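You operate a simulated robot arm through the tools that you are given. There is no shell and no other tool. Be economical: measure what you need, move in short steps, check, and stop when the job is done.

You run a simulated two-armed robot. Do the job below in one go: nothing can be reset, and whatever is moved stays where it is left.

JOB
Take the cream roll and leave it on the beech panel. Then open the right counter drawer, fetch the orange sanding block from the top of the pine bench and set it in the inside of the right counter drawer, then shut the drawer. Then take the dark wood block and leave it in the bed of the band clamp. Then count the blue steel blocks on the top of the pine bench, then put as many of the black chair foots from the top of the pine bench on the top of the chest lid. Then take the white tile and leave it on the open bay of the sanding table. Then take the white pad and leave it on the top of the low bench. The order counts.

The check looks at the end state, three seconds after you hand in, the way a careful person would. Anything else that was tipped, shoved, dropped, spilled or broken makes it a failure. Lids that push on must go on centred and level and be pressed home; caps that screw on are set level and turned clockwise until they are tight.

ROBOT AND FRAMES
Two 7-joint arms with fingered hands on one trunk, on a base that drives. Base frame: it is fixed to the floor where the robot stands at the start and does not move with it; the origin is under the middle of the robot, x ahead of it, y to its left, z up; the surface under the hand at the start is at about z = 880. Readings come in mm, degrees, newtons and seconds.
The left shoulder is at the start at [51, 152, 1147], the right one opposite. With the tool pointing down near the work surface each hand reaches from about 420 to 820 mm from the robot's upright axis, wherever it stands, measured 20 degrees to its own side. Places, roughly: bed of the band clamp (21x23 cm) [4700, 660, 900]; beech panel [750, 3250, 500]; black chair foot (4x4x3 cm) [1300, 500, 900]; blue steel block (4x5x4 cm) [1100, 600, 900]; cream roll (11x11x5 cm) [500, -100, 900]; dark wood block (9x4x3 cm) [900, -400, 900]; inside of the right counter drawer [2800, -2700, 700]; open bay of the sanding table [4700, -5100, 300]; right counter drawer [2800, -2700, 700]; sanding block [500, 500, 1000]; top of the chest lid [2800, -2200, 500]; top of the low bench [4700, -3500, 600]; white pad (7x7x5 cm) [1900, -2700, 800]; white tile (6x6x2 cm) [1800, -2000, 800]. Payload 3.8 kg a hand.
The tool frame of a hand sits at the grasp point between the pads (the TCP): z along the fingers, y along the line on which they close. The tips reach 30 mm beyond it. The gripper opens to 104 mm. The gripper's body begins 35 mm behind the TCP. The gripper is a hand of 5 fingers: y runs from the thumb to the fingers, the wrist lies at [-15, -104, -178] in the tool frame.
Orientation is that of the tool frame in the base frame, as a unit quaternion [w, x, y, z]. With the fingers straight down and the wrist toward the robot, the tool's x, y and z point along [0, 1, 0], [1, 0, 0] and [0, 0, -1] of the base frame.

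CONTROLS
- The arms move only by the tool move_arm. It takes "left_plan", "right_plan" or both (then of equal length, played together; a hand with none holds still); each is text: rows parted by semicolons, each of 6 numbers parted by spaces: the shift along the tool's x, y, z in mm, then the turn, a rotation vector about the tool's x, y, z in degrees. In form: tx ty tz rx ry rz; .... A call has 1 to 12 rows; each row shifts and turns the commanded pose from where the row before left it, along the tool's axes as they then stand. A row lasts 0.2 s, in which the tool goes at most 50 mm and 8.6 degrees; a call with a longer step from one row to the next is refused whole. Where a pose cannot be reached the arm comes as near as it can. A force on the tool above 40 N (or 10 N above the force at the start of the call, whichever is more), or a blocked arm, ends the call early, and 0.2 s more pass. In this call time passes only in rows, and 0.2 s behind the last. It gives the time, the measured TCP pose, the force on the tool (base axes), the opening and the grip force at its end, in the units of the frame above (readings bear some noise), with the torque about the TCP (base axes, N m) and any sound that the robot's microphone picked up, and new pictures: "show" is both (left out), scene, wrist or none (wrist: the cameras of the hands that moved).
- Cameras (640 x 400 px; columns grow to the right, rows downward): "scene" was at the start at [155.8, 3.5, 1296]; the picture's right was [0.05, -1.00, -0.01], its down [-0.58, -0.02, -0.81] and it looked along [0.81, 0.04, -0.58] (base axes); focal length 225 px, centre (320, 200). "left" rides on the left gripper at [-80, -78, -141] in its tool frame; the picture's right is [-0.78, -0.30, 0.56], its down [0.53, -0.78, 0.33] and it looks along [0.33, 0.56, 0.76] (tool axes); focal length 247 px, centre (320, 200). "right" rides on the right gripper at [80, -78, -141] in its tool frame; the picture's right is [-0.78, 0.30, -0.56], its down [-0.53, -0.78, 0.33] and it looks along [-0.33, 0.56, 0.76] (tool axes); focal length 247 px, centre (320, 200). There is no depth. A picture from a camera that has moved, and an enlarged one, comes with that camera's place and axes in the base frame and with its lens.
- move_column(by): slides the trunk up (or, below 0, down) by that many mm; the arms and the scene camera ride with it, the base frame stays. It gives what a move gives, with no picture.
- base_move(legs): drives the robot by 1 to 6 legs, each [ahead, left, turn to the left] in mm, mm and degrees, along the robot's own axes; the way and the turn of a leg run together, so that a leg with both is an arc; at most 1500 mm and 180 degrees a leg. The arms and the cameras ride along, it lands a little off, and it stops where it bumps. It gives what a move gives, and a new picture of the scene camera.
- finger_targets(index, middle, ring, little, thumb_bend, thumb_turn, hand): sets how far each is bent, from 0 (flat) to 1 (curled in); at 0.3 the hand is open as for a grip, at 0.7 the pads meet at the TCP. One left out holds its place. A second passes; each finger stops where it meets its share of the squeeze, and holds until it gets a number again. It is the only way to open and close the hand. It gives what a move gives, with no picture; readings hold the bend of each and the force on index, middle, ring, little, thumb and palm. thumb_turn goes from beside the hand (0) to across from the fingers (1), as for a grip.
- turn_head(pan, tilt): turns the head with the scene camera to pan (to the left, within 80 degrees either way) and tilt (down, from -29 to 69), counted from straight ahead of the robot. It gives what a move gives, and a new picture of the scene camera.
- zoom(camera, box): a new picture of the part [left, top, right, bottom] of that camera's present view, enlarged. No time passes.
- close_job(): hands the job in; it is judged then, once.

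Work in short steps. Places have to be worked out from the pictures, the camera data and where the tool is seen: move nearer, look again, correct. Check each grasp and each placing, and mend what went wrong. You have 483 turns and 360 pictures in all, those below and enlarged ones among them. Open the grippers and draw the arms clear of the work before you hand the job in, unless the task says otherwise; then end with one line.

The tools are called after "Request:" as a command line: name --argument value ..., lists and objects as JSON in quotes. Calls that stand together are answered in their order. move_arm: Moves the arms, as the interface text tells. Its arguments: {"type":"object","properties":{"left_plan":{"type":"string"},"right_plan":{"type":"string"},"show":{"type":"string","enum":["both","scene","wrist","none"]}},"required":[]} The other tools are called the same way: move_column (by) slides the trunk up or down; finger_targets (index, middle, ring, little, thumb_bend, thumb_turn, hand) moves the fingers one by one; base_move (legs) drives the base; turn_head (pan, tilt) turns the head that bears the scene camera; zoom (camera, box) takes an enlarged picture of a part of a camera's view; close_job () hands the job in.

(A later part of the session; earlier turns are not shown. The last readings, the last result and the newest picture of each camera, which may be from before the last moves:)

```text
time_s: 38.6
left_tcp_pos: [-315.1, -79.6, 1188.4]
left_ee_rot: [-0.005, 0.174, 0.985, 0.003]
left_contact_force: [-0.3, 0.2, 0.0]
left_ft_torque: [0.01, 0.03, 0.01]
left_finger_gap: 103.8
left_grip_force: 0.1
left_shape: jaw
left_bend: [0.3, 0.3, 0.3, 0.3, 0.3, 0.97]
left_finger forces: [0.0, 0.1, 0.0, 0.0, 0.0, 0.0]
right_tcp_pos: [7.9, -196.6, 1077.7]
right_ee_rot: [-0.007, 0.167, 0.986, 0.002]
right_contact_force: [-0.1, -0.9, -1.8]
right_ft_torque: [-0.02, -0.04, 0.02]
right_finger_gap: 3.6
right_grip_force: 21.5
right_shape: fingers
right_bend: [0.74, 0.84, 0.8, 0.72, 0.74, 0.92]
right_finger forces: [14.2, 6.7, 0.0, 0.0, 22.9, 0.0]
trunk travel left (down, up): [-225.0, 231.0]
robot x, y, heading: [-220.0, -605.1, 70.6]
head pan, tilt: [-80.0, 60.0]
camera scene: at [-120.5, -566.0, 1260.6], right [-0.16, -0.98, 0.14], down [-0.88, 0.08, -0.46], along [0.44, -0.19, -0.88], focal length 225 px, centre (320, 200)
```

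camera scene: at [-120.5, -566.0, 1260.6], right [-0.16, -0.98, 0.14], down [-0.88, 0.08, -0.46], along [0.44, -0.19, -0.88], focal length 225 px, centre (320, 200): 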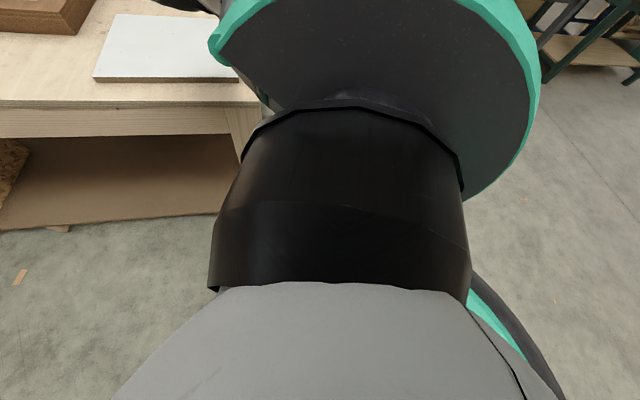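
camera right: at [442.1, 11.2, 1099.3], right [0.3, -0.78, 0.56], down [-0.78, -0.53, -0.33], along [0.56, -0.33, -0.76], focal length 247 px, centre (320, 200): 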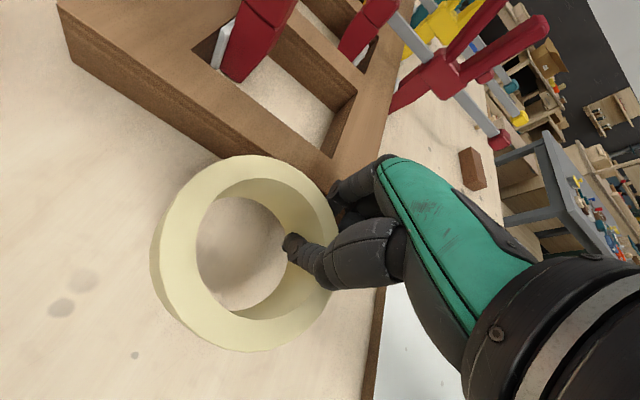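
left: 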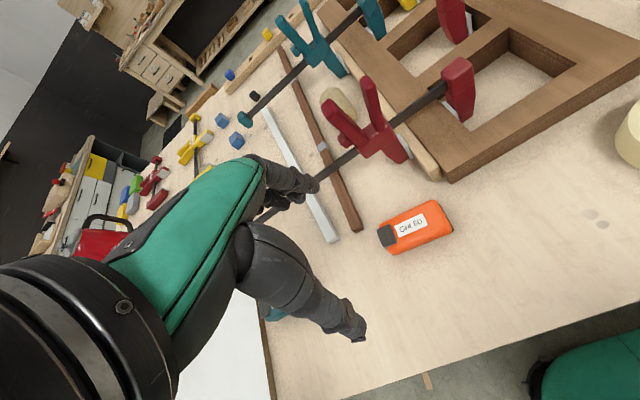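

Yellow/teal clamps stick out of the rear bench at about [-600,-850], to my rear left. I move toward +x away from them, then turn.

Request:
base_move --legs '[[70, -200, 0], [0, 0, -71]]'

Request:
turn_head --pan -60 --tilt 30

```text
time_s: 43.3
left_tcp_pos: [458.2, -332.0, 1185.5]
left_ee_rot: [0.003, 0.716, 0.698, 0.0]
left_contact_force: [-0.3, -0.9, 0.6]
left_ft_torque: [0.0, 0.02, 0.0]
left_finger_gap: 103.9
left_grip_force: 0.1
left_shape: jaw
left_bend: [0.3, 0.3, 0.3, 0.3, 0.3, 0.97]
left_finger forces: [0.1, 0.0, 0.0, 0.0, 0.0, 0.0]
right_tcp_pos: [450.1, -677.2, 1079.0]
right_ee_rot: [0.001, 0.71, 0.704, 0.0]
right_contact_force: [0.1, 0.7, -0.9]
right_ft_torque: [-0.05, -0.03, -0.02]
right_finger_gap: 3.4
right_grip_force: 21.2
right_shape: fingers
right_bend: [0.74, 0.84, 0.8, 0.72, 0.74, 0.92]
right_finger forces: [13.7, 6.8, 0.0, 0.0, 22.1, 0.1]
trunk travel left (down, up): [-225.0, 231.0]
robot x, y, heading: [-9.2, -602.6, -0.7]
head pan, tilt: [-80.0, 60.0]
camera scene: at [61.4, -669.9, 1261.5], right [-0.98, -0.16, 0.14], down [-0.21, 0.86, -0.47], along [-0.04, -0.49, -0.87], focal length 225 px, centre (320, 200)
```

scene: 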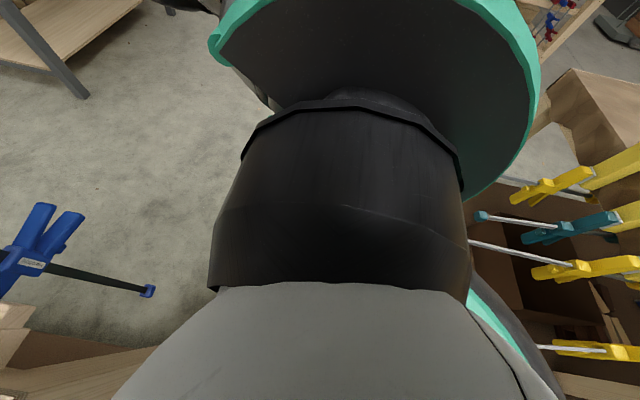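

```text
time_s: 44.3
left_tcp_pos: [457.7, -332.3, 1185.1]
left_ee_rot: [0.002, 0.717, 0.697, 0.001]
left_contact_force: [-0.1, -0.4, 0.1]
left_ft_torque: [0.02, 0.04, 0.01]
left_finger_gap: 103.7
left_grip_force: 0.1
left_shape: jaw
left_bend: [0.3, 0.3, 0.3, 0.3, 0.3, 0.97]
left_finger forces: [0.0, 0.1, 0.0, 0.0, 0.1, 0.1]
right_tcp_pos: [449.3, -676.6, 1077.4]
right_ee_rot: [0.0, 0.71, 0.704, 0.0]
right_contact_force: [-0.6, -0.3, -0.9]
right_ft_torque: [-0.05, -0.02, 0.01]
right_finger_gap: 3.8
right_grip_force: 21.3
right_shape: fingers
right_bend: [0.74, 0.84, 0.8, 0.72, 0.74, 0.92]
right_finger forces: [13.8, 6.7, 0.0, 0.1, 22.1, 0.1]
trunk travel left (down, up): [-225.0, 231.0]
robot x, y, heading: [-8.7, -602.5, -0.9]
head pan, tilt: [-60.0, 30.0]
camera scene: at [100.5, -683.1, 1298.4], right [-0.86, -0.49, 0.12], down [-0.36, 0.44, -0.82], along [0.35, -0.75, -0.56], focal length 225 px, centre (320, 200)
```

scene: 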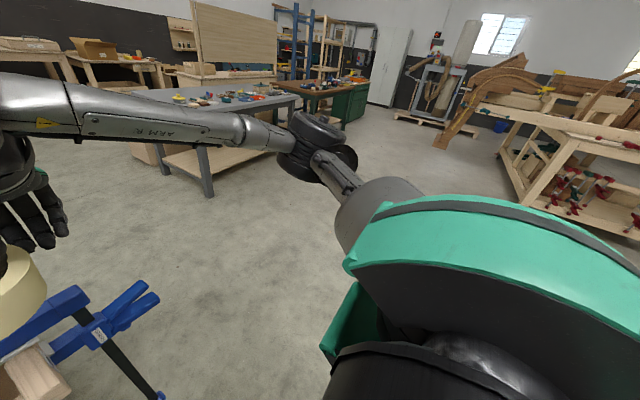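

A blue clamp sticks out of the pine bench near [630,-800]; the gap to the grey table (y ≈ -1800) is free around y = -1250. I go there and on to the far side.

Request:
base_move --legs '[[0, -660, 0], [1100, 0, 0], [1100, 0, 0], [0, 0, 90]]'

Request:
turn_head --pan 0 --tilt 15

```text
time_s: 62.1
left_tcp_pos: [1891.6, -812.3, 1184.1]
left_ee_rot: [0.001, 0.008, 1.0, 0.003]
left_contact_force: [0.4, -0.3, 1.6]
left_ft_torque: [0.01, 0.02, -0.01]
left_finger_gap: 103.7
left_grip_force: 0.0
left_shape: jaw
left_bend: [0.3, 0.3, 0.3, 0.3, 0.3, 0.97]
left_finger forces: [0.0, 0.0, 0.0, 0.0, 0.0, 0.1]
right_tcp_pos: [2236.0, -817.2, 1077.8]
right_ee_rot: [0.0, 0.0, 1.0, 0.0]
right_contact_force: [0.1, 0.2, -1.1]
right_ft_torque: [0.05, -0.03, 0.03]
right_finger_gap: 3.4
right_grip_force: 20.5
right_shape: fingers
right_bend: [0.74, 0.84, 0.8, 0.72, 0.74, 0.92]
right_finger forces: [13.4, 6.6, 0.1, 0.1, 21.5, 0.0]
trunk travel left (down, up): [-225.0, 231.0]
robot x, y, heading: [2165.7, -1277.4, 89.9]
head pan, tilt: [-60.0, 30.0]
camera scene: at [2247.0, -1169.2, 1298.4], right [0.5, -0.86, 0.12], down [-0.43, -0.37, -0.82], along [0.75, 0.36, -0.56], focal length 225 px, centre (320, 200)
```

scene: 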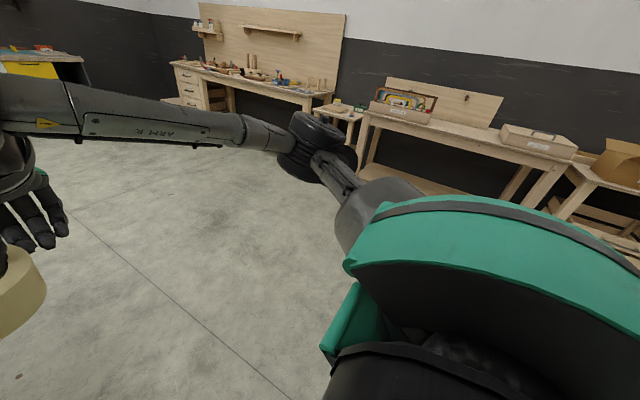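

```text
time_s: 63.4
left_tcp_pos: [1892.4, -812.4, 1185.8]
left_ee_rot: [0.002, 0.008, 1.0, 0.003]
left_contact_force: [0.0, 0.2, -0.4]
left_ft_torque: [0.04, -0.01, 0.0]
left_finger_gap: 104.1
left_grip_force: 0.0
left_shape: jaw
left_bend: [0.3, 0.3, 0.3, 0.3, 0.3, 0.97]
left_finger forces: [0.0, 0.0, 0.0, 0.0, 0.1, 0.1]
right_tcp_pos: [2236.7, -818.0, 1078.4]
right_ee_rot: [-0.001, 0.001, 1.0, 0.0]
right_contact_force: [0.0, 0.5, -1.9]
right_ft_torque: [0.0, -0.03, 0.01]
right_finger_gap: 3.2
right_grip_force: 20.5
right_shape: fingers
right_bend: [0.74, 0.84, 0.8, 0.72, 0.74, 0.92]
right_finger forces: [13.4, 6.6, 0.0, 0.1, 21.6, 0.0]
trunk travel left (down, up): [-225.0, 231.0]
robot x, y, heading: [2166.4, -1278.4, 90.2]
head pan, tilt: [0.0, 15.0]
camera scene: at [2168.8, -1117.9, 1315.6], right [1.0, 0.0, 0.0], down [0.0, -0.39, -0.92], along [0.0, 0.92, -0.39], focal length 225 px, centre (320, 200)
```

scene: 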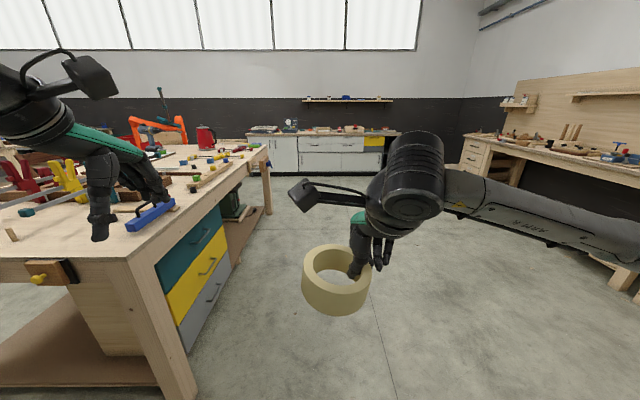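

Clear way on this side. I drive up to y ≈ 2400 and turn to face -x.

Request:
base_move --legs '[[1300, 0, 0], [1300, 0, 0], [1200, 0, 0], [0, 0, 90]]'

Request:
turn_head --pan -20 --tilt 20

```text
time_s: 85.6
left_tcp_pos: [1715.4, 2253.9, 1185.6]
left_ee_rot: [0.0, -0.703, 0.711, 0.002]
left_contact_force: [0.4, 0.4, 0.4]
left_ft_torque: [0.0, 0.01, 0.03]
left_finger_gap: 103.9
left_grip_force: 0.0
left_shape: jaw
left_bend: [0.3, 0.3, 0.3, 0.3, 0.3, 0.97]
left_finger forces: [0.0, 0.0, 0.2, 0.0, 0.0, 0.1]
right_tcp_pos: [1717.7, 2599.1, 1078.3]
right_ee_rot: [0.0, 0.71, -0.704, 0.0]
right_contact_force: [-0.3, -0.1, -0.5]
right_ft_torque: [0.09, 0.06, 0.02]
right_finger_gap: 3.3
right_grip_force: 20.1
right_shape: fingers
right_bend: [0.74, 0.84, 0.8, 0.72, 0.74, 0.92]
right_finger forces: [13.2, 6.4, 0.1, 0.0, 20.9, 0.1]
trunk travel left (down, up): [-225.0, 231.0]
robot x, y, heading: [2182.1, 2533.4, -180.0]
head pan, tilt: [0.0, 15.0]
camera scene: at [2018.6, 2530.9, 1315.6], right [0.0, 1.0, 0.0], down [0.39, 0.0, -0.92], along [-0.92, 0.0, -0.39], focal length 225 px, centre (320, 200)
```

scene: 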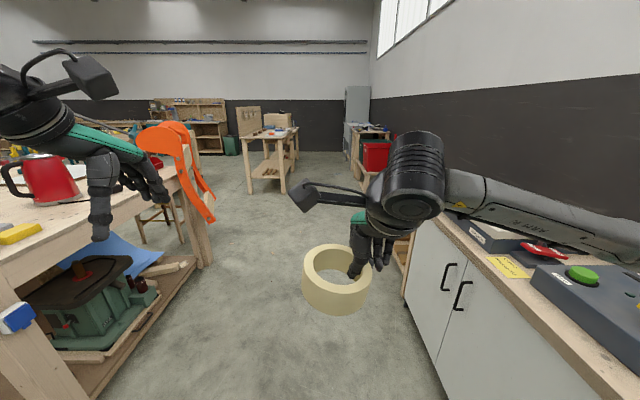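

```text
time_s: 86.5
left_tcp_pos: [1713.8, 2254.7, 1185.6]
left_ee_rot: [0.0, -0.703, 0.711, 0.003]
left_contact_force: [0.6, -0.6, 0.5]
left_ft_torque: [0.01, -0.01, 0.0]
left_finger_gap: 103.6
left_grip_force: 0.0
left_shape: jaw
left_bend: [0.3, 0.3, 0.3, 0.3, 0.3, 0.97]
left_finger forces: [0.0, 0.0, 0.1, 0.0, 0.0, 0.0]
right_tcp_pos: [1717.1, 2600.5, 1078.4]
right_ee_rot: [-0.001, 0.709, -0.705, 0.0]
right_contact_force: [-0.5, 0.6, -1.0]
right_ft_torque: [0.06, 0.02, 0.02]
right_finger_gap: 3.1
right_grip_force: 20.4
right_shape: fingers
right_bend: [0.74, 0.84, 0.8, 0.72, 0.74, 0.92]
right_finger forces: [13.2, 6.6, 0.1, 0.0, 21.0, 0.1]
trunk travel left (down, up): [-225.0, 231.0]
robot x, y, heading: [2177.2, 2530.8, -179.6]
head pan, tilt: [-20.0, 20.0]
camera scene: at [2025.4, 2562.7, 1308.4], right [0.33, 0.94, 0.05], down [0.45, -0.11, -0.89], along [-0.83, 0.32, -0.46], focal length 225 px, centre (320, 200)
```

scene: 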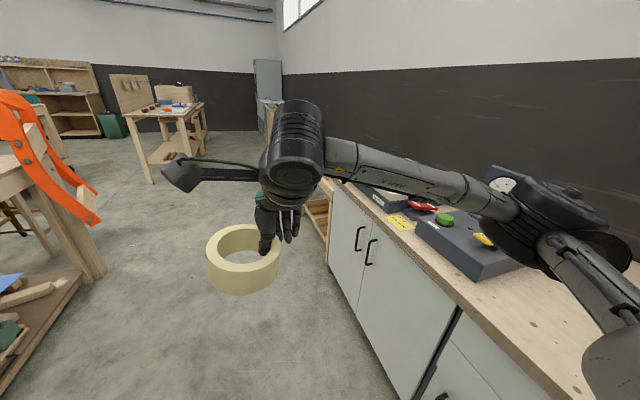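

The wooden stand just past the white cabinet should hold the panel. I drive along and turn to face it.

Request:
base_move --legs '[[200, 100, 0], [1200, 0, 0], [0, 0, -90]]'

Request:
turn_head --pan 0 --tilt 35

```text
time_s: 97.6
left_tcp_pos: [504.6, 2895.7, 1184.8]
left_ee_rot: [0.002, 0.007, 1.0, 0.002]
left_contact_force: [-0.8, 0.7, -0.1]
left_ft_torque: [0.0, -0.02, 0.01]
left_finger_gap: 103.9
left_grip_force: 0.0
left_shape: jaw
left_bend: [0.3, 0.3, 0.3, 0.3, 0.3, 0.97]
left_finger forces: [0.0, 0.0, 0.0, 0.1, 0.0, 0.1]
right_tcp_pos: [851.1, 2892.2, 1078.6]
right_ee_rot: [0.0, 0.0, 1.0, -0.002]
right_contact_force: [-0.2, -0.5, -0.6]
right_ft_torque: [0.06, -0.02, -0.04]
right_finger_gap: 2.6
right_grip_force: 20.0
right_shape: fingers
right_bend: [0.74, 0.84, 0.8, 0.72, 0.74, 0.92]
right_finger forces: [13.0, 6.5, 0.1, 0.1, 20.5, 0.0]
trunk travel left (down, up): [-225.0, 231.0]
robot x, y, heading: [778.9, 2432.9, 89.8]
head pan, tilt: [-20.0, 20.0]
camera scene: at [814.3, 2585.2, 1308.4], right [0.94, -0.34, 0.05], down [-0.12, -0.45, -0.88], along [0.32, 0.83, -0.46], focal length 225 px, centre (320, 200)
```

scene: 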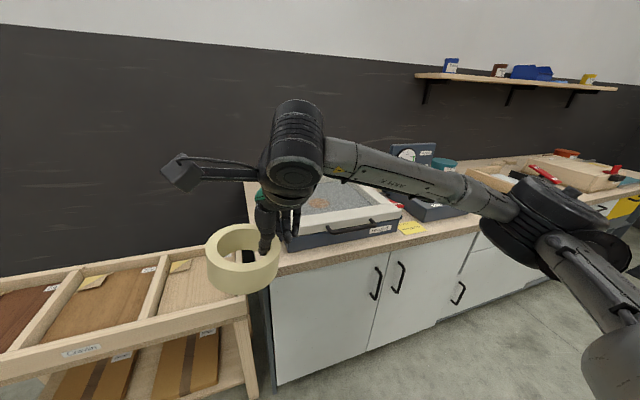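

```text
time_s: 98.5
left_tcp_pos: [504.9, 2896.8, 1184.8]
left_ee_rot: [0.002, 0.008, 1.0, 0.002]
left_contact_force: [-0.1, 0.3, 0.4]
left_ft_torque: [0.0, 0.03, -0.01]
left_finger_gap: 104.0
left_grip_force: 0.1
left_shape: jaw
left_bend: [0.3, 0.3, 0.3, 0.3, 0.3, 0.97]
left_finger forces: [0.1, 0.0, 0.1, 0.1, 0.1, 0.0]
right_tcp_pos: [851.2, 2892.4, 1078.7]
right_ee_rot: [0.0, 0.0, 1.0, -0.001]
right_contact_force: [-1.1, 0.1, -0.9]
right_ft_torque: [0.02, -0.08, 0.0]
right_finger_gap: 2.5
right_grip_force: 20.2
right_shape: fingers
right_bend: [0.74, 0.84, 0.8, 0.72, 0.74, 0.92]
right_finger forces: [13.0, 6.5, 0.1, 0.0, 20.5, 0.0]
trunk travel left (down, up): [-225.0, 231.0]
robot x, y, heading: [781.3, 2434.0, 90.0]
head pan, tilt: [0.0, 35.0]
camera scene: at [782.5, 2582.4, 1284.7], right [1.0, 0.0, 0.0], down [0.0, -0.68, -0.73], along [0.0, 0.73, -0.68], focal length 225 px, centre (320, 200)
```

scene: 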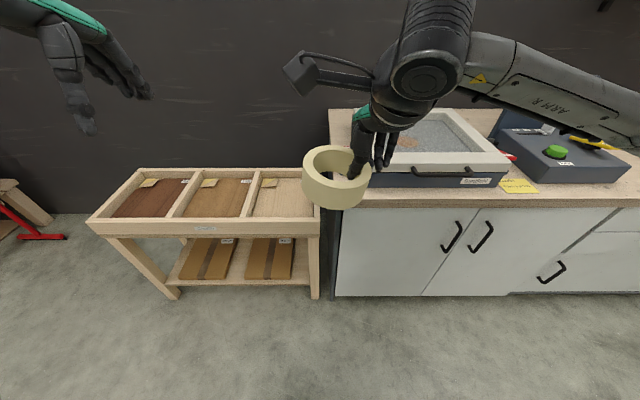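

Three panels in a rack, each with a label. I zoom to find the beech one.

Request:
zoom --camera "scene" --box '[80, 160, 340, 300]'

Request:
zoom --camera "scene" --box '[180, 165, 320, 245]'

```text
2.46 times, centred on (210, 230) of scene
camera zoom: at [782.5, 2582.4, 1284.7], right [1.0, 0.0, 0.0], down [0.0, -0.68, -0.73], along [0.0, 0.73, -0.68], focal length 554 px, centre (591, 126)
```

zoom: 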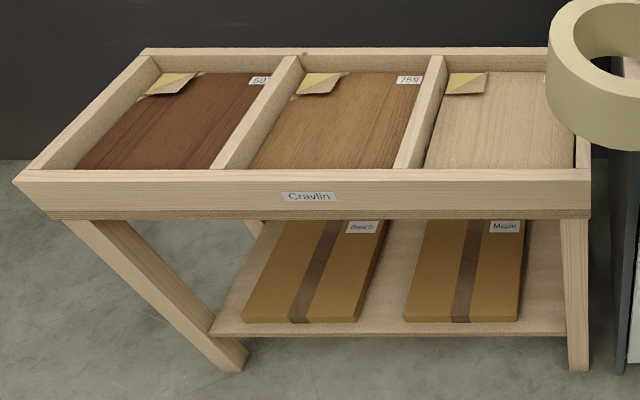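

```text
4.57 times, centred on (250, 205) of scene
camera zoom: at [782.5, 2582.4, 1284.7], right [1.0, 0.0, 0.0], down [0.0, -0.68, -0.73], along [0.0, 0.73, -0.68], focal length 1028 px, centre (640, 177)
```

zoom: 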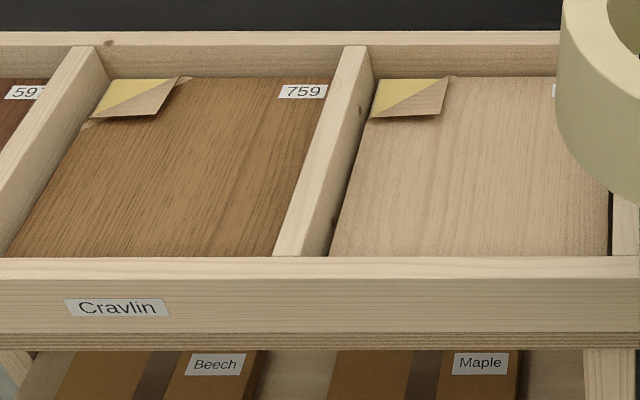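

The panels carry numbers (59?, 759, …) and boxes below say "Beech"/"Maple", so I need a key. I read the note on the cabinet and look closer.

Request:
zoom --camera "scene" --box '[480, 110, 640, 210]'

Request:
move_arm --right_plan "-20 0 -30 0 0 0; -40 0 -30 0 0 0; -40 0 -20 0 0 0; -40 0 0 0 0 0" --show "scene"

```text
4.00 times, centred on (560, 160) of scene
camera zoom: at [782.5, 2582.4, 1284.7], right [1.0, 0.0, 0.0], down [0.0, -0.68, -0.73], along [0.0, 0.73, -0.68], focal length 900 px, centre (-640, 360)
```

zoom: 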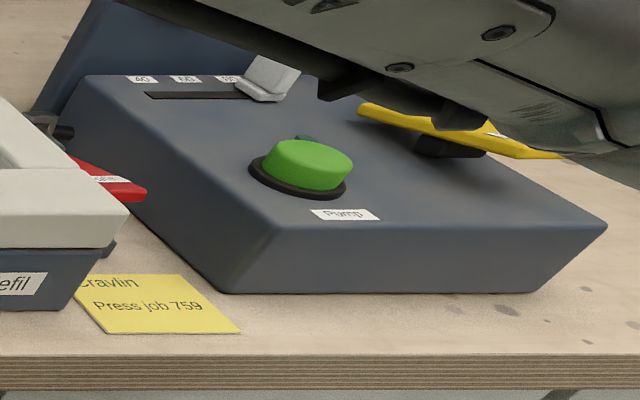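

```text
time_s: 99.5
left_tcp_pos: [506.3, 2896.7, 1184.6]
left_ee_rot: [0.001, 0.009, 1.0, 0.003]
left_contact_force: [0.0, 1.1, 0.9]
left_ft_torque: [0.0, 0.01, 0.02]
left_finger_gap: 103.8
left_grip_force: 0.1
left_shape: jaw
left_bend: [0.3, 0.3, 0.3, 0.3, 0.3, 0.97]
left_finger forces: [0.1, 0.1, 0.0, 0.0, 0.0, 0.0]
right_tcp_pos: [992.5, 2893.6, 1158.8]
right_ee_rot: [-0.001, 0.0, 1.0, -0.001]
right_contact_force: [0.5, -0.7, -1.3]
right_ft_torque: [0.06, -0.05, -0.01]
right_finger_gap: 2.5
right_grip_force: 19.7
right_shape: fingers
right_bend: [0.74, 0.84, 0.8, 0.72, 0.74, 0.92]
right_finger forces: [13.2, 6.5, 0.0, 0.0, 20.7, 0.1]
trunk travel left (down, up): [-225.0, 231.0]
robot x, y, heading: [781.7, 2435.5, 90.0]
head pan, tilt: [0.0, 35.0]
camera scene: at [784.0, 2581.9, 1284.7], right [1.0, 0.0, 0.0], down [0.0, -0.68, -0.73], along [0.0, 0.73, -0.68], focal length 225 px, centre (320, 200)
```

scene: 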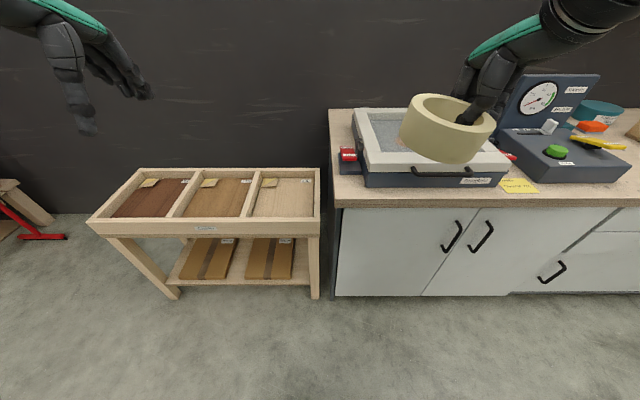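

I move in front of the rack to read the labels from nearer.

Request:
base_move --legs '[[220, 300, 0]]'

Request:
turn_head --pan 0 --tilt 52

Request:
zoom --camera "scene" --box '[160, 80, 400, 230]'

```text
time_s: 101.8
left_tcp_pos: [202.5, 3116.6, 1186.4]
left_ee_rot: [0.003, 0.007, 1.0, 0.002]
left_contact_force: [-0.1, -0.4, 0.0]
left_ft_torque: [-0.02, -0.02, 0.01]
left_finger_gap: 103.9
left_grip_force: 0.0
left_shape: jaw
left_bend: [0.3, 0.3, 0.3, 0.3, 0.3, 0.97]
left_finger forces: [0.0, 0.0, 0.1, 0.1, 0.0, 0.0]
right_tcp_pos: [686.6, 3113.2, 1158.0]
right_ee_rot: [0.0, -0.001, 1.0, 0.0]
right_contact_force: [-0.3, -0.6, -0.5]
right_ft_torque: [-0.01, -0.03, 0.02]
right_finger_gap: 2.6
right_grip_force: 19.9
right_shape: fingers
right_bend: [0.74, 0.84, 0.8, 0.72, 0.74, 0.92]
right_finger forces: [13.1, 6.5, 0.0, 0.0, 20.7, 0.0]
trunk travel left (down, up): [-225.0, 231.0]
robot x, y, heading: [482.2, 2653.6, 89.9]
head pan, tilt: [0.0, 35.0]
camera scene: at [480.6, 2801.9, 1284.7], right [1.0, 0.0, 0.0], down [0.0, -0.68, -0.73], along [0.0, 0.73, -0.68], focal length 225 px, centre (320, 200)
```

scene: 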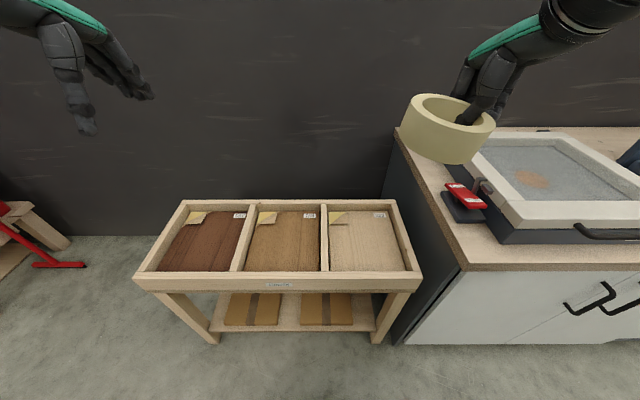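

```text
time_s: 102.7
left_tcp_pos: [203.1, 3116.9, 1185.5]
left_ee_rot: [0.002, 0.008, 1.0, 0.003]
left_contact_force: [0.2, -0.2, -0.3]
left_ft_torque: [-0.01, 0.01, 0.0]
left_finger_gap: 103.9
left_grip_force: 0.1
left_shape: jaw
left_bend: [0.3, 0.3, 0.3, 0.3, 0.3, 0.97]
left_finger forces: [0.0, 0.1, 0.0, 0.0, 0.0, 0.0]
right_tcp_pos: [687.9, 3113.2, 1158.4]
right_ee_rot: [0.0, 0.0, 1.0, 0.0]
right_contact_force: [-0.6, -0.7, -1.4]
right_ft_torque: [-0.01, -0.04, 0.02]
right_finger_gap: 2.7
right_grip_force: 20.0
right_shape: fingers
right_bend: [0.74, 0.84, 0.8, 0.72, 0.74, 0.92]
right_finger forces: [13.2, 6.5, 0.0, 0.0, 20.8, 0.0]
trunk travel left (down, up): [-225.0, 231.0]
robot x, y, heading: [478.4, 2653.2, 89.9]
head pan, tilt: [0.0, 52.0]
camera scene: at [480.2, 2786.0, 1262.4], right [1.0, 0.0, 0.0], down [0.0, -0.87, -0.5], along [0.0, 0.5, -0.87], focal length 225 px, centre (320, 200)
```

scene: 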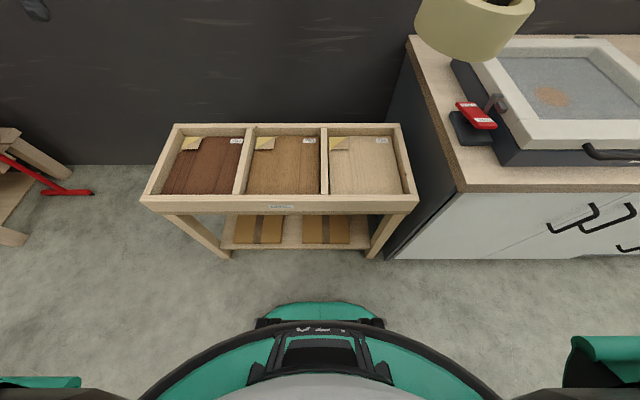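

```text
2.67 times, centred on (280, 155) of scene
camera zoom: at [480.2, 2786.0, 1262.4], right [1.0, 0.0, 0.0], down [0.0, -0.87, -0.5], along [0.0, 0.5, -0.87], focal length 600 px, centre (427, 320)
```

zoom: 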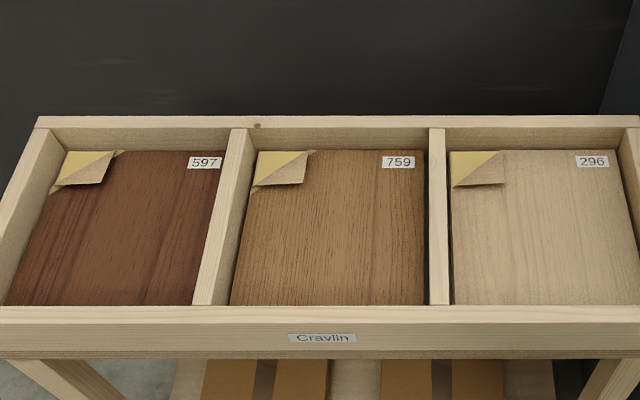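

Given the position, the light panel (296) next to the cabinet is the beech-like one; walnut and oak are the others. Its surface is about z 525, centre ≈ [650, 3380]. I step nearer, extend over it, and lower the trunk.

Request:
base_move --legs '[[60, 0, 0]]'

Request:
move_arm --right_plan "10 40 0 0 0 0; 10 40 0 0 0 0; 10 40 0 0 0 0; 8 40 0 0 0 0; 0 40 0 0 0 0" --show "none"

Request:
move_column --by -225

Request:
turn_head --pan -10 --tilt 40

```text
time_s: 103.6
left_tcp_pos: [202.9, 3173.7, 1185.8]
left_ee_rot: [0.002, 0.008, 1.0, 0.004]
left_contact_force: [0.0, -0.2, -0.8]
left_ft_torque: [0.02, 0.0, -0.01]
left_finger_gap: 104.0
left_grip_force: 0.0
left_shape: jaw
left_bend: [0.3, 0.3, 0.3, 0.3, 0.3, 0.97]
left_finger forces: [0.1, 0.0, 0.1, 0.1, 0.0, 0.0]
right_tcp_pos: [687.2, 3170.8, 1159.2]
right_ee_rot: [-0.001, -0.001, 1.0, 0.001]
right_contact_force: [-0.3, 0.3, -0.3]
right_ft_torque: [0.05, -0.02, 0.01]
right_finger_gap: 2.5
right_grip_force: 20.5
right_shape: fingers
right_bend: [0.74, 0.84, 0.8, 0.72, 0.74, 0.92]
right_finger forces: [13.3, 6.5, 0.0, 0.0, 20.8, 0.1]
trunk travel left (down, up): [-225.0, 231.0]
robot x, y, heading: [480.4, 2711.7, 90.0]
head pan, tilt: [0.0, 52.0]
camera scene: at [480.4, 2842.8, 1262.9], right [1.0, 0.0, 0.0], down [0.0, -0.87, -0.5], along [0.0, 0.5, -0.87], focal length 225 px, centre (320, 200)
```

scene: 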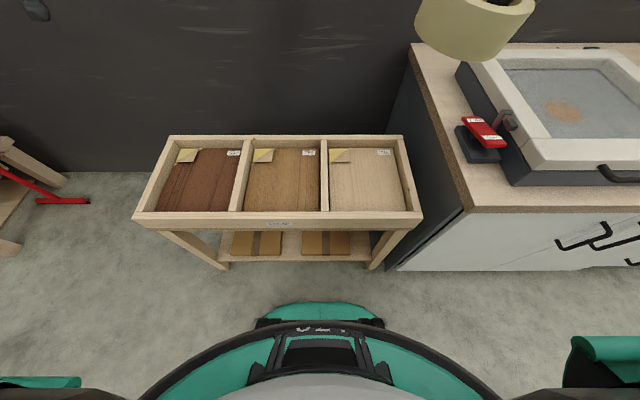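

```text
time_s: 104.8
left_tcp_pos: [201.5, 3177.1, 1184.2]
left_ee_rot: [0.002, 0.008, 1.0, 0.002]
left_contact_force: [-0.4, -0.4, -0.5]
left_ft_torque: [-0.02, -0.03, -0.02]
left_finger_gap: 104.0
left_grip_force: 0.1
left_shape: jaw
left_bend: [0.3, 0.3, 0.3, 0.3, 0.3, 0.97]
left_finger forces: [0.0, 0.0, 0.0, 0.1, 0.1, 0.0]
right_tcp_pos: [648.5, 3372.7, 1158.3]
right_ee_rot: [0.001, -0.001, 1.0, -0.001]
right_contact_force: [1.4, 0.5, -0.7]
right_ft_torque: [0.03, -0.06, -0.03]
right_finger_gap: 2.4
right_grip_force: 20.6
right_shape: fingers
right_bend: [0.74, 0.84, 0.8, 0.72, 0.75, 0.92]
right_finger forces: [13.7, 6.4, 0.0, 0.0, 21.2, 0.0]
trunk travel left (down, up): [-225.0, 231.0]
robot x, y, heading: [478.5, 2709.7, 90.3]
head pan, tilt: [0.0, 52.0]
```

```text
time_s: 107.2
left_tcp_pos: [202.4, 3175.8, 961.6]
left_ee_rot: [0.002, 0.006, 1.0, 0.004]
left_contact_force: [0.1, -0.8, 0.9]
left_ft_torque: [-0.01, 0.05, 0.04]
left_finger_gap: 104.0
left_grip_force: 0.0
left_shape: jaw
left_bend: [0.3, 0.3, 0.3, 0.3, 0.3, 0.97]
left_finger forces: [0.0, 0.0, 0.0, 0.0, 0.0, 0.1]
right_tcp_pos: [649.7, 3371.8, 935.3]
right_ee_rot: [0.0, -0.001, 1.0, 0.0]
right_contact_force: [-0.4, -0.5, -0.6]
right_ft_torque: [0.05, -0.05, 0.0]
right_finger_gap: 2.7
right_grip_force: 20.2
right_shape: fingers
right_bend: [0.74, 0.84, 0.8, 0.72, 0.75, 0.92]
right_finger forces: [13.7, 6.2, 0.1, 0.1, 21.3, 0.0]
trunk travel left (down, up): [0.0, 456.0]
robot x, y, heading: [479.6, 2714.4, 90.2]
head pan, tilt: [0.0, 52.0]
```

```text
time_s: 107.9
left_tcp_pos: [201.9, 3177.2, 960.1]
left_ee_rot: [0.001, 0.006, 1.0, 0.002]
left_contact_force: [0.6, -0.3, 0.4]
left_ft_torque: [-0.01, 0.0, 0.01]
left_finger_gap: 104.2
left_grip_force: 0.1
left_shape: jaw
left_bend: [0.3, 0.3, 0.3, 0.3, 0.3, 0.97]
left_finger forces: [0.0, 0.0, 0.0, 0.0, 0.0, 0.0]
right_tcp_pos: [650.2, 3372.5, 933.1]
right_ee_rot: [0.0, -0.001, 1.0, -0.001]
right_contact_force: [-0.5, 0.0, -2.1]
right_ft_torque: [0.01, -0.07, 0.03]
right_finger_gap: 2.6
right_grip_force: 20.7
right_shape: fingers
right_bend: [0.74, 0.84, 0.8, 0.72, 0.75, 0.92]
right_finger forces: [13.8, 6.2, 0.1, 0.1, 21.3, 0.0]
trunk travel left (down, up): [0.0, 456.0]
robot x, y, heading: [475.7, 2714.7, 89.9]
head pan, tilt: [-10.0, 40.0]
camera scene: at [495.2, 3002.8, 953.8], right [0.98, -0.15, 0.09], down [-0.11, -0.94, -0.33], along [0.13, 0.32, -0.94], focal length 225 px, centre (320, 200)
```

scene: 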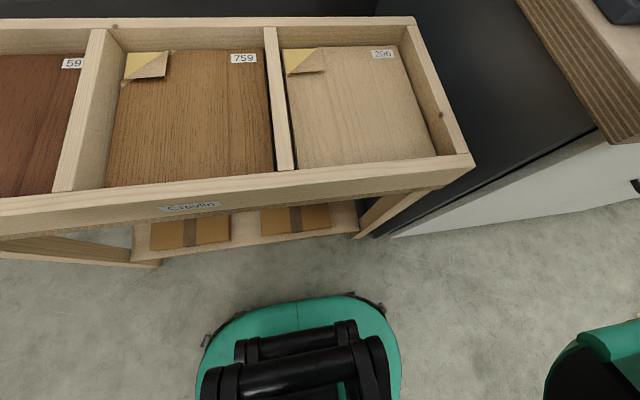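

The trunk leans forward as it lowers. I tilt the head up to see the roll over the panel.

Request:
turn_head --pan -15 --tilt 5

Request:
move_arm --right_plan "0 0 40 0 0 0; 0 0 40 0 0 0; 0 0 40 0 0 0; 0 0 40 0 0 0; 0 0 40 0 0 0" --show "both"

```text
time_s: 109.0
left_tcp_pos: [202.9, 3176.9, 960.3]
left_ee_rot: [0.003, 0.008, 1.0, 0.003]
left_contact_force: [-1.0, 0.9, 0.1]
left_ft_torque: [0.02, -0.01, -0.01]
left_finger_gap: 103.8
left_grip_force: 0.2
left_shape: jaw
left_bend: [0.3, 0.3, 0.3, 0.3, 0.3, 0.97]
left_finger forces: [0.0, 0.0, 0.0, 0.0, 0.0, 0.1]
right_tcp_pos: [649.5, 3371.8, 933.0]
right_ee_rot: [0.001, -0.001, 1.0, -0.001]
right_contact_force: [-0.1, -0.4, -1.5]
right_ft_torque: [0.04, -0.09, -0.01]
right_finger_gap: 2.6
right_grip_force: 19.9
right_shape: fingers
right_bend: [0.74, 0.84, 0.8, 0.72, 0.75, 0.92]
right_finger forces: [13.8, 6.3, 0.1, 0.0, 21.3, 0.1]
trunk travel left (down, up): [0.0, 456.0]
robot x, y, heading: [478.1, 2713.5, 90.0]
head pan, tilt: [-15.0, 5.0]
camera scene: at [504.3, 3035.6, 999.1], right [0.97, -0.22, 0.13], down [-0.02, -0.58, -0.81], along [0.26, 0.78, -0.57], focal length 225 px, centre (320, 200)
```

scene: 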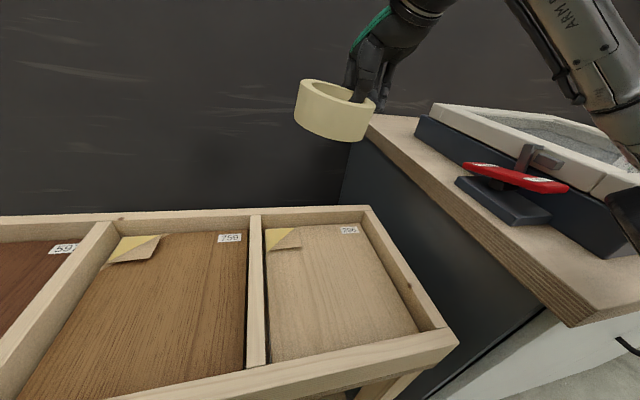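

```text
time_s: 110.3
left_tcp_pos: [176.1, 3169.5, 967.1]
left_ee_rot: [0.01, -0.001, 1.0, 0.013]
left_contact_force: [-0.4, 1.2, -0.4]
left_ft_torque: [0.0, -0.01, 0.03]
left_finger_gap: 104.0
left_grip_force: 0.2
left_shape: jaw
left_bend: [0.3, 0.3, 0.3, 0.3, 0.3, 0.97]
left_finger forces: [0.1, 0.0, 0.1, 0.0, 0.1, 0.0]
right_tcp_pos: [625.5, 3390.6, 816.3]
right_ee_rot: [0.009, -0.007, 0.997, 0.071]
right_contact_force: [-0.3, 0.6, -1.3]
right_ft_torque: [0.0, -0.08, 0.01]
right_finger_gap: 2.4
right_grip_force: 21.5
right_shape: fingers
right_bend: [0.74, 0.84, 0.8, 0.72, 0.75, 0.92]
right_finger forces: [14.7, 6.1, 0.1, 0.0, 22.2, 0.1]
trunk travel left (down, up): [0.0, 456.0]
robot x, y, heading: [476.5, 2726.0, 91.1]
head pan, tilt: [-15.0, 5.0]
stopped in row 5 (right hand): the arm was blocked; the commanded pose is now the measured one
camera scene: at [469.6, 3028.9, 1011.1], right [0.97, -0.21, 0.16], down [0.01, -0.56, -0.83], along [0.26, 0.8, -0.54], focal length 225 px, centre (320, 200)
camera right: at [545.5, 3292.5, 942.3], right [0.76, 0.22, 0.61], down [0.55, -0.72, -0.43], along [0.34, 0.66, -0.67], focal length 247 px, centre (320, 200)
```

scene: 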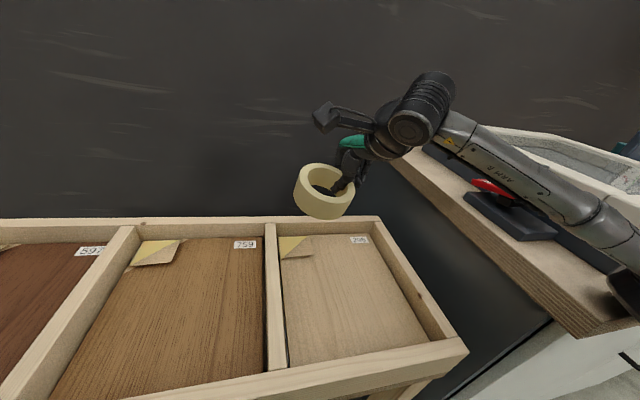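
right: 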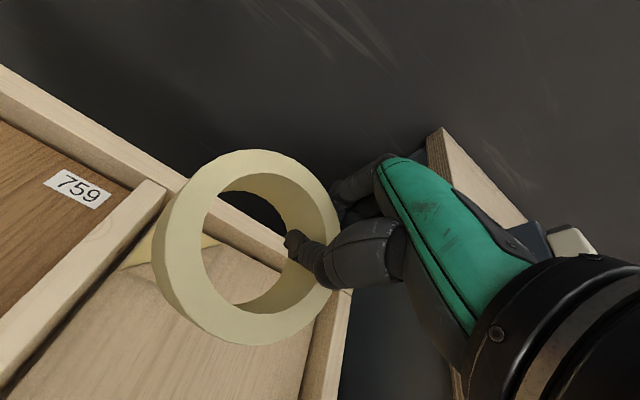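

The forearm pressed on the cabinet edge since the lowered trunk brings the shoulder too far forward. I raise, back off 260 mm and reach farther out instead.

Request:
move_arm --right_plan "0 0 -40 0 0 0; 0 0 -40 0 0 0; 0 0 -40 0 0 0" --show "none"

Request:
base_move --legs '[[-260, 0, -1]]'

```text
time_s: 111.2
left_tcp_pos: [185.3, 3193.8, 949.7]
left_ee_rot: [0.003, -0.003, 1.0, -0.004]
left_contact_force: [-1.0, 1.7, -1.2]
left_ft_torque: [-0.1, -0.05, -0.05]
left_finger_gap: 103.9
left_grip_force: 0.0
left_shape: jaw
left_bend: [0.3, 0.3, 0.3, 0.3, 0.3, 0.97]
left_finger forces: [0.1, 0.0, 0.1, 0.1, 0.0, 0.1]
right_tcp_pos: [630.9, 3398.0, 888.4]
right_ee_rot: [0.003, -0.01, 0.999, 0.038]
right_contact_force: [-2.9, 1.3, -1.8]
right_ft_torque: [-0.07, -0.19, 0.0]
right_finger_gap: 2.4
right_grip_force: 21.3
right_shape: fingers
right_bend: [0.74, 0.84, 0.8, 0.72, 0.75, 0.92]
right_finger forces: [14.6, 5.8, 0.0, 0.1, 22.2, 0.0]
trunk travel left (down, up): [0.0, 456.0]
robot x, y, heading: [474.2, 2730.9, 90.9]
head pan, tilt: [-15.0, 5.0]
```

```text
time_s: 113.0
left_tcp_pos: [206.9, 2930.3, 960.2]
left_ee_rot: [0.0, 0.009, 1.0, 0.002]
left_contact_force: [-0.2, -0.4, -0.2]
left_ft_torque: [0.01, -0.02, -0.01]
left_finger_gap: 103.7
left_grip_force: 0.1
left_shape: jaw
left_bend: [0.3, 0.3, 0.3, 0.3, 0.3, 0.97]
left_finger forces: [0.0, 0.0, 0.1, 0.0, 0.0, 0.0]
right_tcp_pos: [656.0, 3125.5, 899.3]
right_ee_rot: [-0.001, 0.002, 0.999, 0.046]
right_contact_force: [0.3, -0.2, -0.5]
right_ft_torque: [0.01, -0.03, -0.01]
right_finger_gap: 2.3
right_grip_force: 21.8
right_shape: fingers
right_bend: [0.74, 0.84, 0.8, 0.72, 0.75, 0.92]
right_finger forces: [14.6, 6.2, 0.0, 0.0, 22.2, 0.0]
trunk travel left (down, up): [0.0, 456.0]
robot x, y, heading: [476.4, 2464.5, 89.9]
head pan, tilt: [-15.0, 5.0]
camera scene: at [504.3, 2787.7, 999.5], right [0.97, -0.22, 0.13], down [-0.02, -0.58, -0.81], along [0.26, 0.78, -0.57], focal length 225 px, centre (320, 200)
```

scene: 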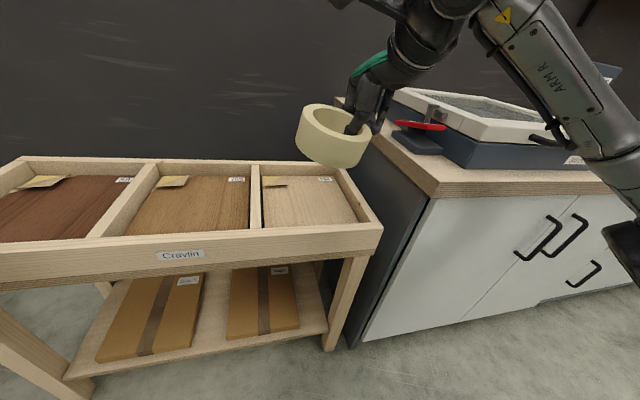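

Now I level the hand and extend forward over the panel.

Request:
move_arm --right_plan "0 40 0 5.3 0 0; 0 45 0 0 0 0; 0 45 0 0 0 0; 0 45 0 0 0 0; 0 45 0 0 0 0; 4 30 0 0 0 0" --show "both"

```text
time_s: 114.4
left_tcp_pos: [205.2, 2931.0, 959.9]
left_ee_rot: [0.0, 0.009, 1.0, 0.001]
left_contact_force: [0.6, -0.2, -0.5]
left_ft_torque: [0.02, -0.03, 0.02]
left_finger_gap: 103.7
left_grip_force: 0.0
left_shape: jaw
left_bend: [0.3, 0.3, 0.3, 0.3, 0.3, 0.97]
left_finger forces: [0.0, 0.0, 0.0, 0.0, 0.0, 0.1]
right_tcp_pos: [657.0, 3307.6, 900.2]
right_ee_rot: [-0.001, 0.002, 1.0, 0.0]
right_contact_force: [-0.1, 0.8, -1.3]
right_ft_torque: [0.04, -0.09, -0.02]
right_finger_gap: 2.1
right_grip_force: 21.1
right_shape: fingers
right_bend: [0.74, 0.84, 0.8, 0.72, 0.75, 0.92]
right_finger forces: [14.8, 5.8, 0.0, 0.0, 22.2, 0.1]
right hand out of reach, approached as far as the arm can: row 5, 6
trunk travel left (down, up): [0.0, 456.0]
robot x, y, heading: [476.0, 2467.3, 89.9]
head pan, tilt: [-15.0, 5.0]
camera scene: at [503.7, 2788.5, 999.2], right [0.97, -0.22, 0.13], down [-0.02, -0.58, -0.81], along [0.26, 0.78, -0.57], focal length 225 px, centre (320, 200)
camera right: at [577.0, 3231.3, 1041.6], right [0.78, 0.29, 0.56], down [0.53, -0.78, -0.33], along [0.34, 0.55, -0.76], focal length 247 px, centre (320, 200)
```

scene: 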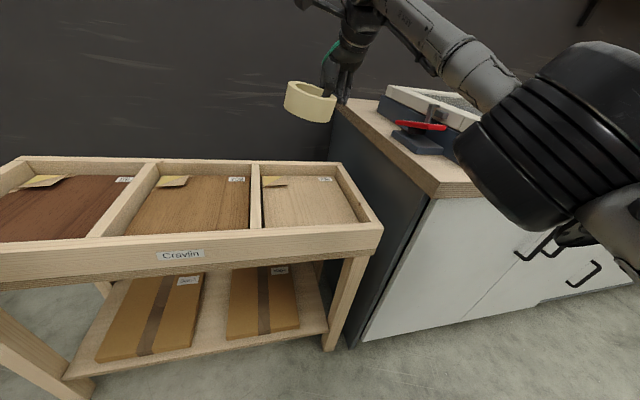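
right: 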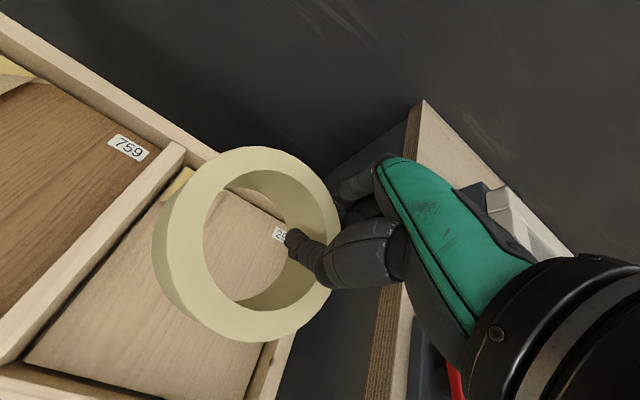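

Re-triangulating with the wrist view puts the rail top near z 630 and the panel at x 515–765, y 3150–3440, z ≈ 600. The ring centre is now about [607, 3279]: already over it. I lower.

Request:
move_arm --right_plan "-10 -5 40 0 0 0; -10 0 40 0 0 0; 0 0 40 0 0 0; 0 0 40 0 0 0" --show "both"

```text
time_s: 115.4
left_tcp_pos: [207.1, 2931.5, 959.1]
left_ee_rot: [0.0, 0.008, 1.0, 0.001]
left_contact_force: [0.1, 0.1, 0.2]
left_ft_torque: [-0.03, 0.0, 0.02]
left_finger_gap: 104.0
left_grip_force: 0.1
left_shape: jaw
left_bend: [0.3, 0.3, 0.3, 0.3, 0.3, 0.97]
left_finger forces: [0.1, 0.1, 0.1, 0.0, 0.0, 0.0]
right_tcp_pos: [677.4, 3302.5, 738.6]
right_ee_rot: [-0.002, 0.002, 1.0, 0.0]
right_contact_force: [-0.5, 0.6, -1.3]
right_ft_torque: [0.01, -0.04, -0.03]
right_finger_gap: 1.8
right_grip_force: 20.9
right_shape: fingers
right_bend: [0.74, 0.84, 0.8, 0.72, 0.75, 0.92]
right_finger forces: [14.2, 6.1, 0.0, 0.1, 21.5, 0.0]
trunk travel left (down, up): [0.0, 456.0]
robot x, y, heading: [477.7, 2466.9, 89.8]
head pan, tilt: [-15.0, 5.0]
camera scene: at [504.5, 2789.2, 998.8], right [0.97, -0.22, 0.13], down [-0.02, -0.58, -0.81], along [0.26, 0.78, -0.57], focal length 225 px, centre (320, 200)
camera right: at [597.8, 3225.6, 879.8], right [0.78, 0.29, 0.55], down [0.53, -0.78, -0.33], along [0.33, 0.55, -0.76], focal length 247 px, centre (320, 200)
```

scene: 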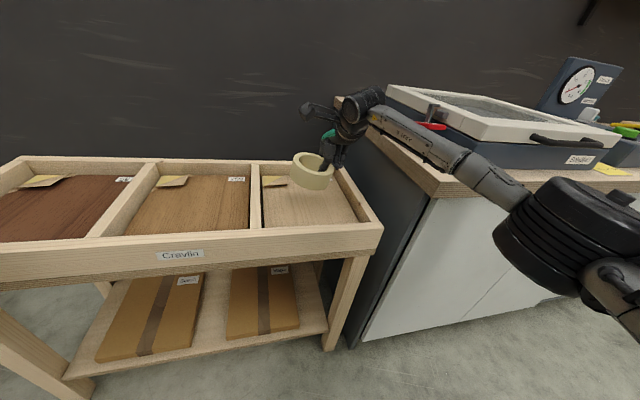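
right: 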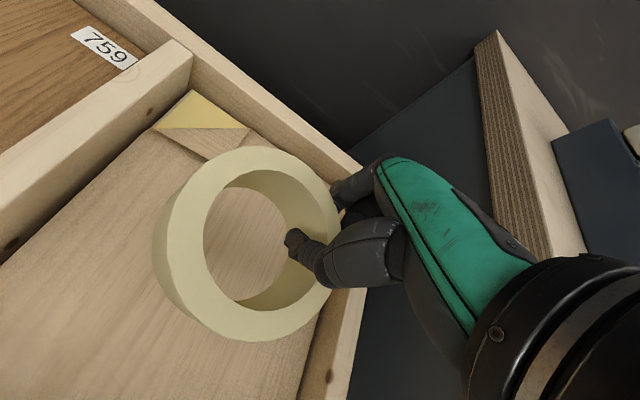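

The ring is over the panel inside the rails. I lower on in smaller steps, watching for contact.

Request:
move_arm --right_plan "0 -10 30 0 0 0; 0 -10 20 0 0 0; 0 0 15 0 0 0" --show "both"

```text
time_s: 116.2
left_tcp_pos: [206.2, 2930.9, 960.6]
left_ee_rot: [-0.001, 0.008, 1.0, 0.003]
left_contact_force: [1.1, 0.2, -0.2]
left_ft_torque: [0.04, 0.01, -0.05]
left_finger_gap: 103.9
left_grip_force: 0.1
left_shape: jaw
left_bend: [0.3, 0.3, 0.3, 0.3, 0.3, 0.97]
left_finger forces: [0.0, 0.0, 0.0, 0.0, 0.1, 0.1]
right_tcp_pos: [677.2, 3282.9, 674.2]
right_ee_rot: [-0.002, 0.003, 1.0, -0.002]
right_contact_force: [0.5, 0.9, -1.5]
right_ft_torque: [0.04, -0.06, 0.0]
right_finger_gap: 1.9
right_grip_force: 21.1
right_shape: fingers
right_bend: [0.74, 0.84, 0.8, 0.72, 0.75, 0.92]
right_finger forces: [14.3, 6.1, 0.1, 0.0, 21.6, 0.1]
trunk travel left (down, up): [0.0, 456.0]
robot x, y, heading: [480.6, 2466.4, 90.0]
head pan, tilt: [-15.0, 5.0]
camera scene: at [504.3, 2788.8, 999.0], right [0.97, -0.22, 0.13], down [-0.02, -0.58, -0.81], along [0.26, 0.78, -0.57], focal length 225 px, centre (320, 200)
camera right: at [596.9, 3205.4, 815.2], right [0.78, 0.29, 0.55], down [0.53, -0.78, -0.33], along [0.33, 0.55, -0.76], focal length 247 px, centre (320, 200)
```

scene: 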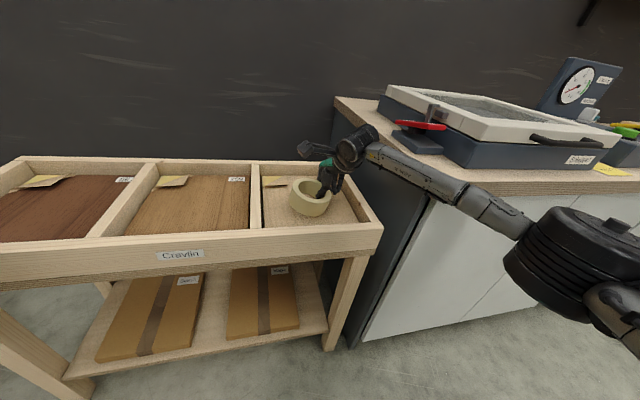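
right: 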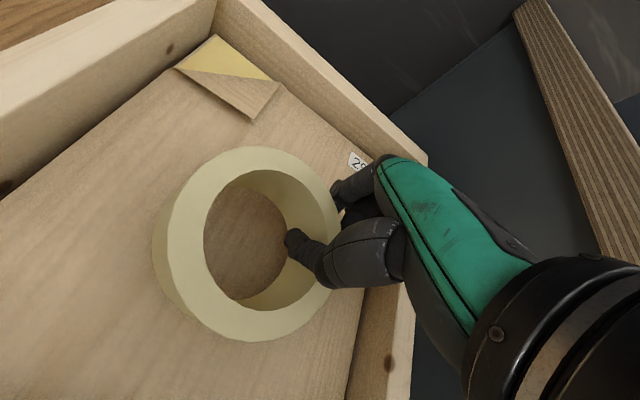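

Good position. Lower until it touches.

Request:
move_arm --right_plan "0 0 12 0 0 0; 0 0 10 0 0 0; 0 0 8 0 0 0; 0 0 6 0 0 0" --show "wrist"

```text
time_s: 117.1
left_tcp_pos: [206.8, 2927.6, 961.5]
left_ee_rot: [0.0, 0.009, 1.0, 0.004]
left_contact_force: [-0.2, -0.3, -0.3]
left_ft_torque: [-0.02, -0.03, 0.0]
left_finger_gap: 104.0
left_grip_force: 0.0
left_shape: jaw
left_bend: [0.3, 0.3, 0.3, 0.3, 0.3, 0.97]
left_finger forces: [0.1, 0.1, 0.0, 0.0, 0.1, 0.1]
right_tcp_pos: [674.4, 3284.0, 660.1]
right_ee_rot: [-0.007, 0.002, 1.0, 0.013]
right_contact_force: [0.8, -7.5, 24.5]
right_ft_torque: [-0.5, -0.07, 0.01]
right_finger_gap: 1.9
right_grip_force: 32.1
right_shape: fingers
right_bend: [0.75, 0.85, 0.8, 0.72, 0.76, 0.9]
right_finger forces: [15.1, 10.1, 0.1, 0.0, 39.9, 0.0]
trunk travel left (down, up): [0.0, 456.0]
robot x, y, heading: [478.6, 2468.6, 89.9]
head pan, tilt: [-15.0, 5.0]
stopped in row 4 (right hand): the force on the tool passed its limit at 42 N (the readings are from after the stop); the commanded pose is now the measured one
camera right: at [596.4, 3204.0, 799.8], right [0.79, 0.28, 0.55], down [0.53, -0.77, -0.36], along [0.33, 0.57, -0.75], focal length 247 px, centre (320, 200)
```

right: 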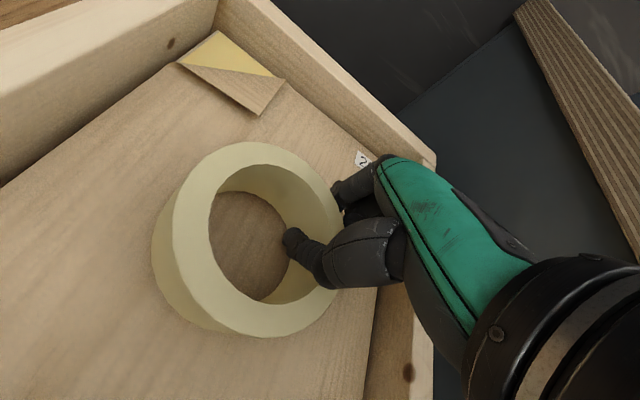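

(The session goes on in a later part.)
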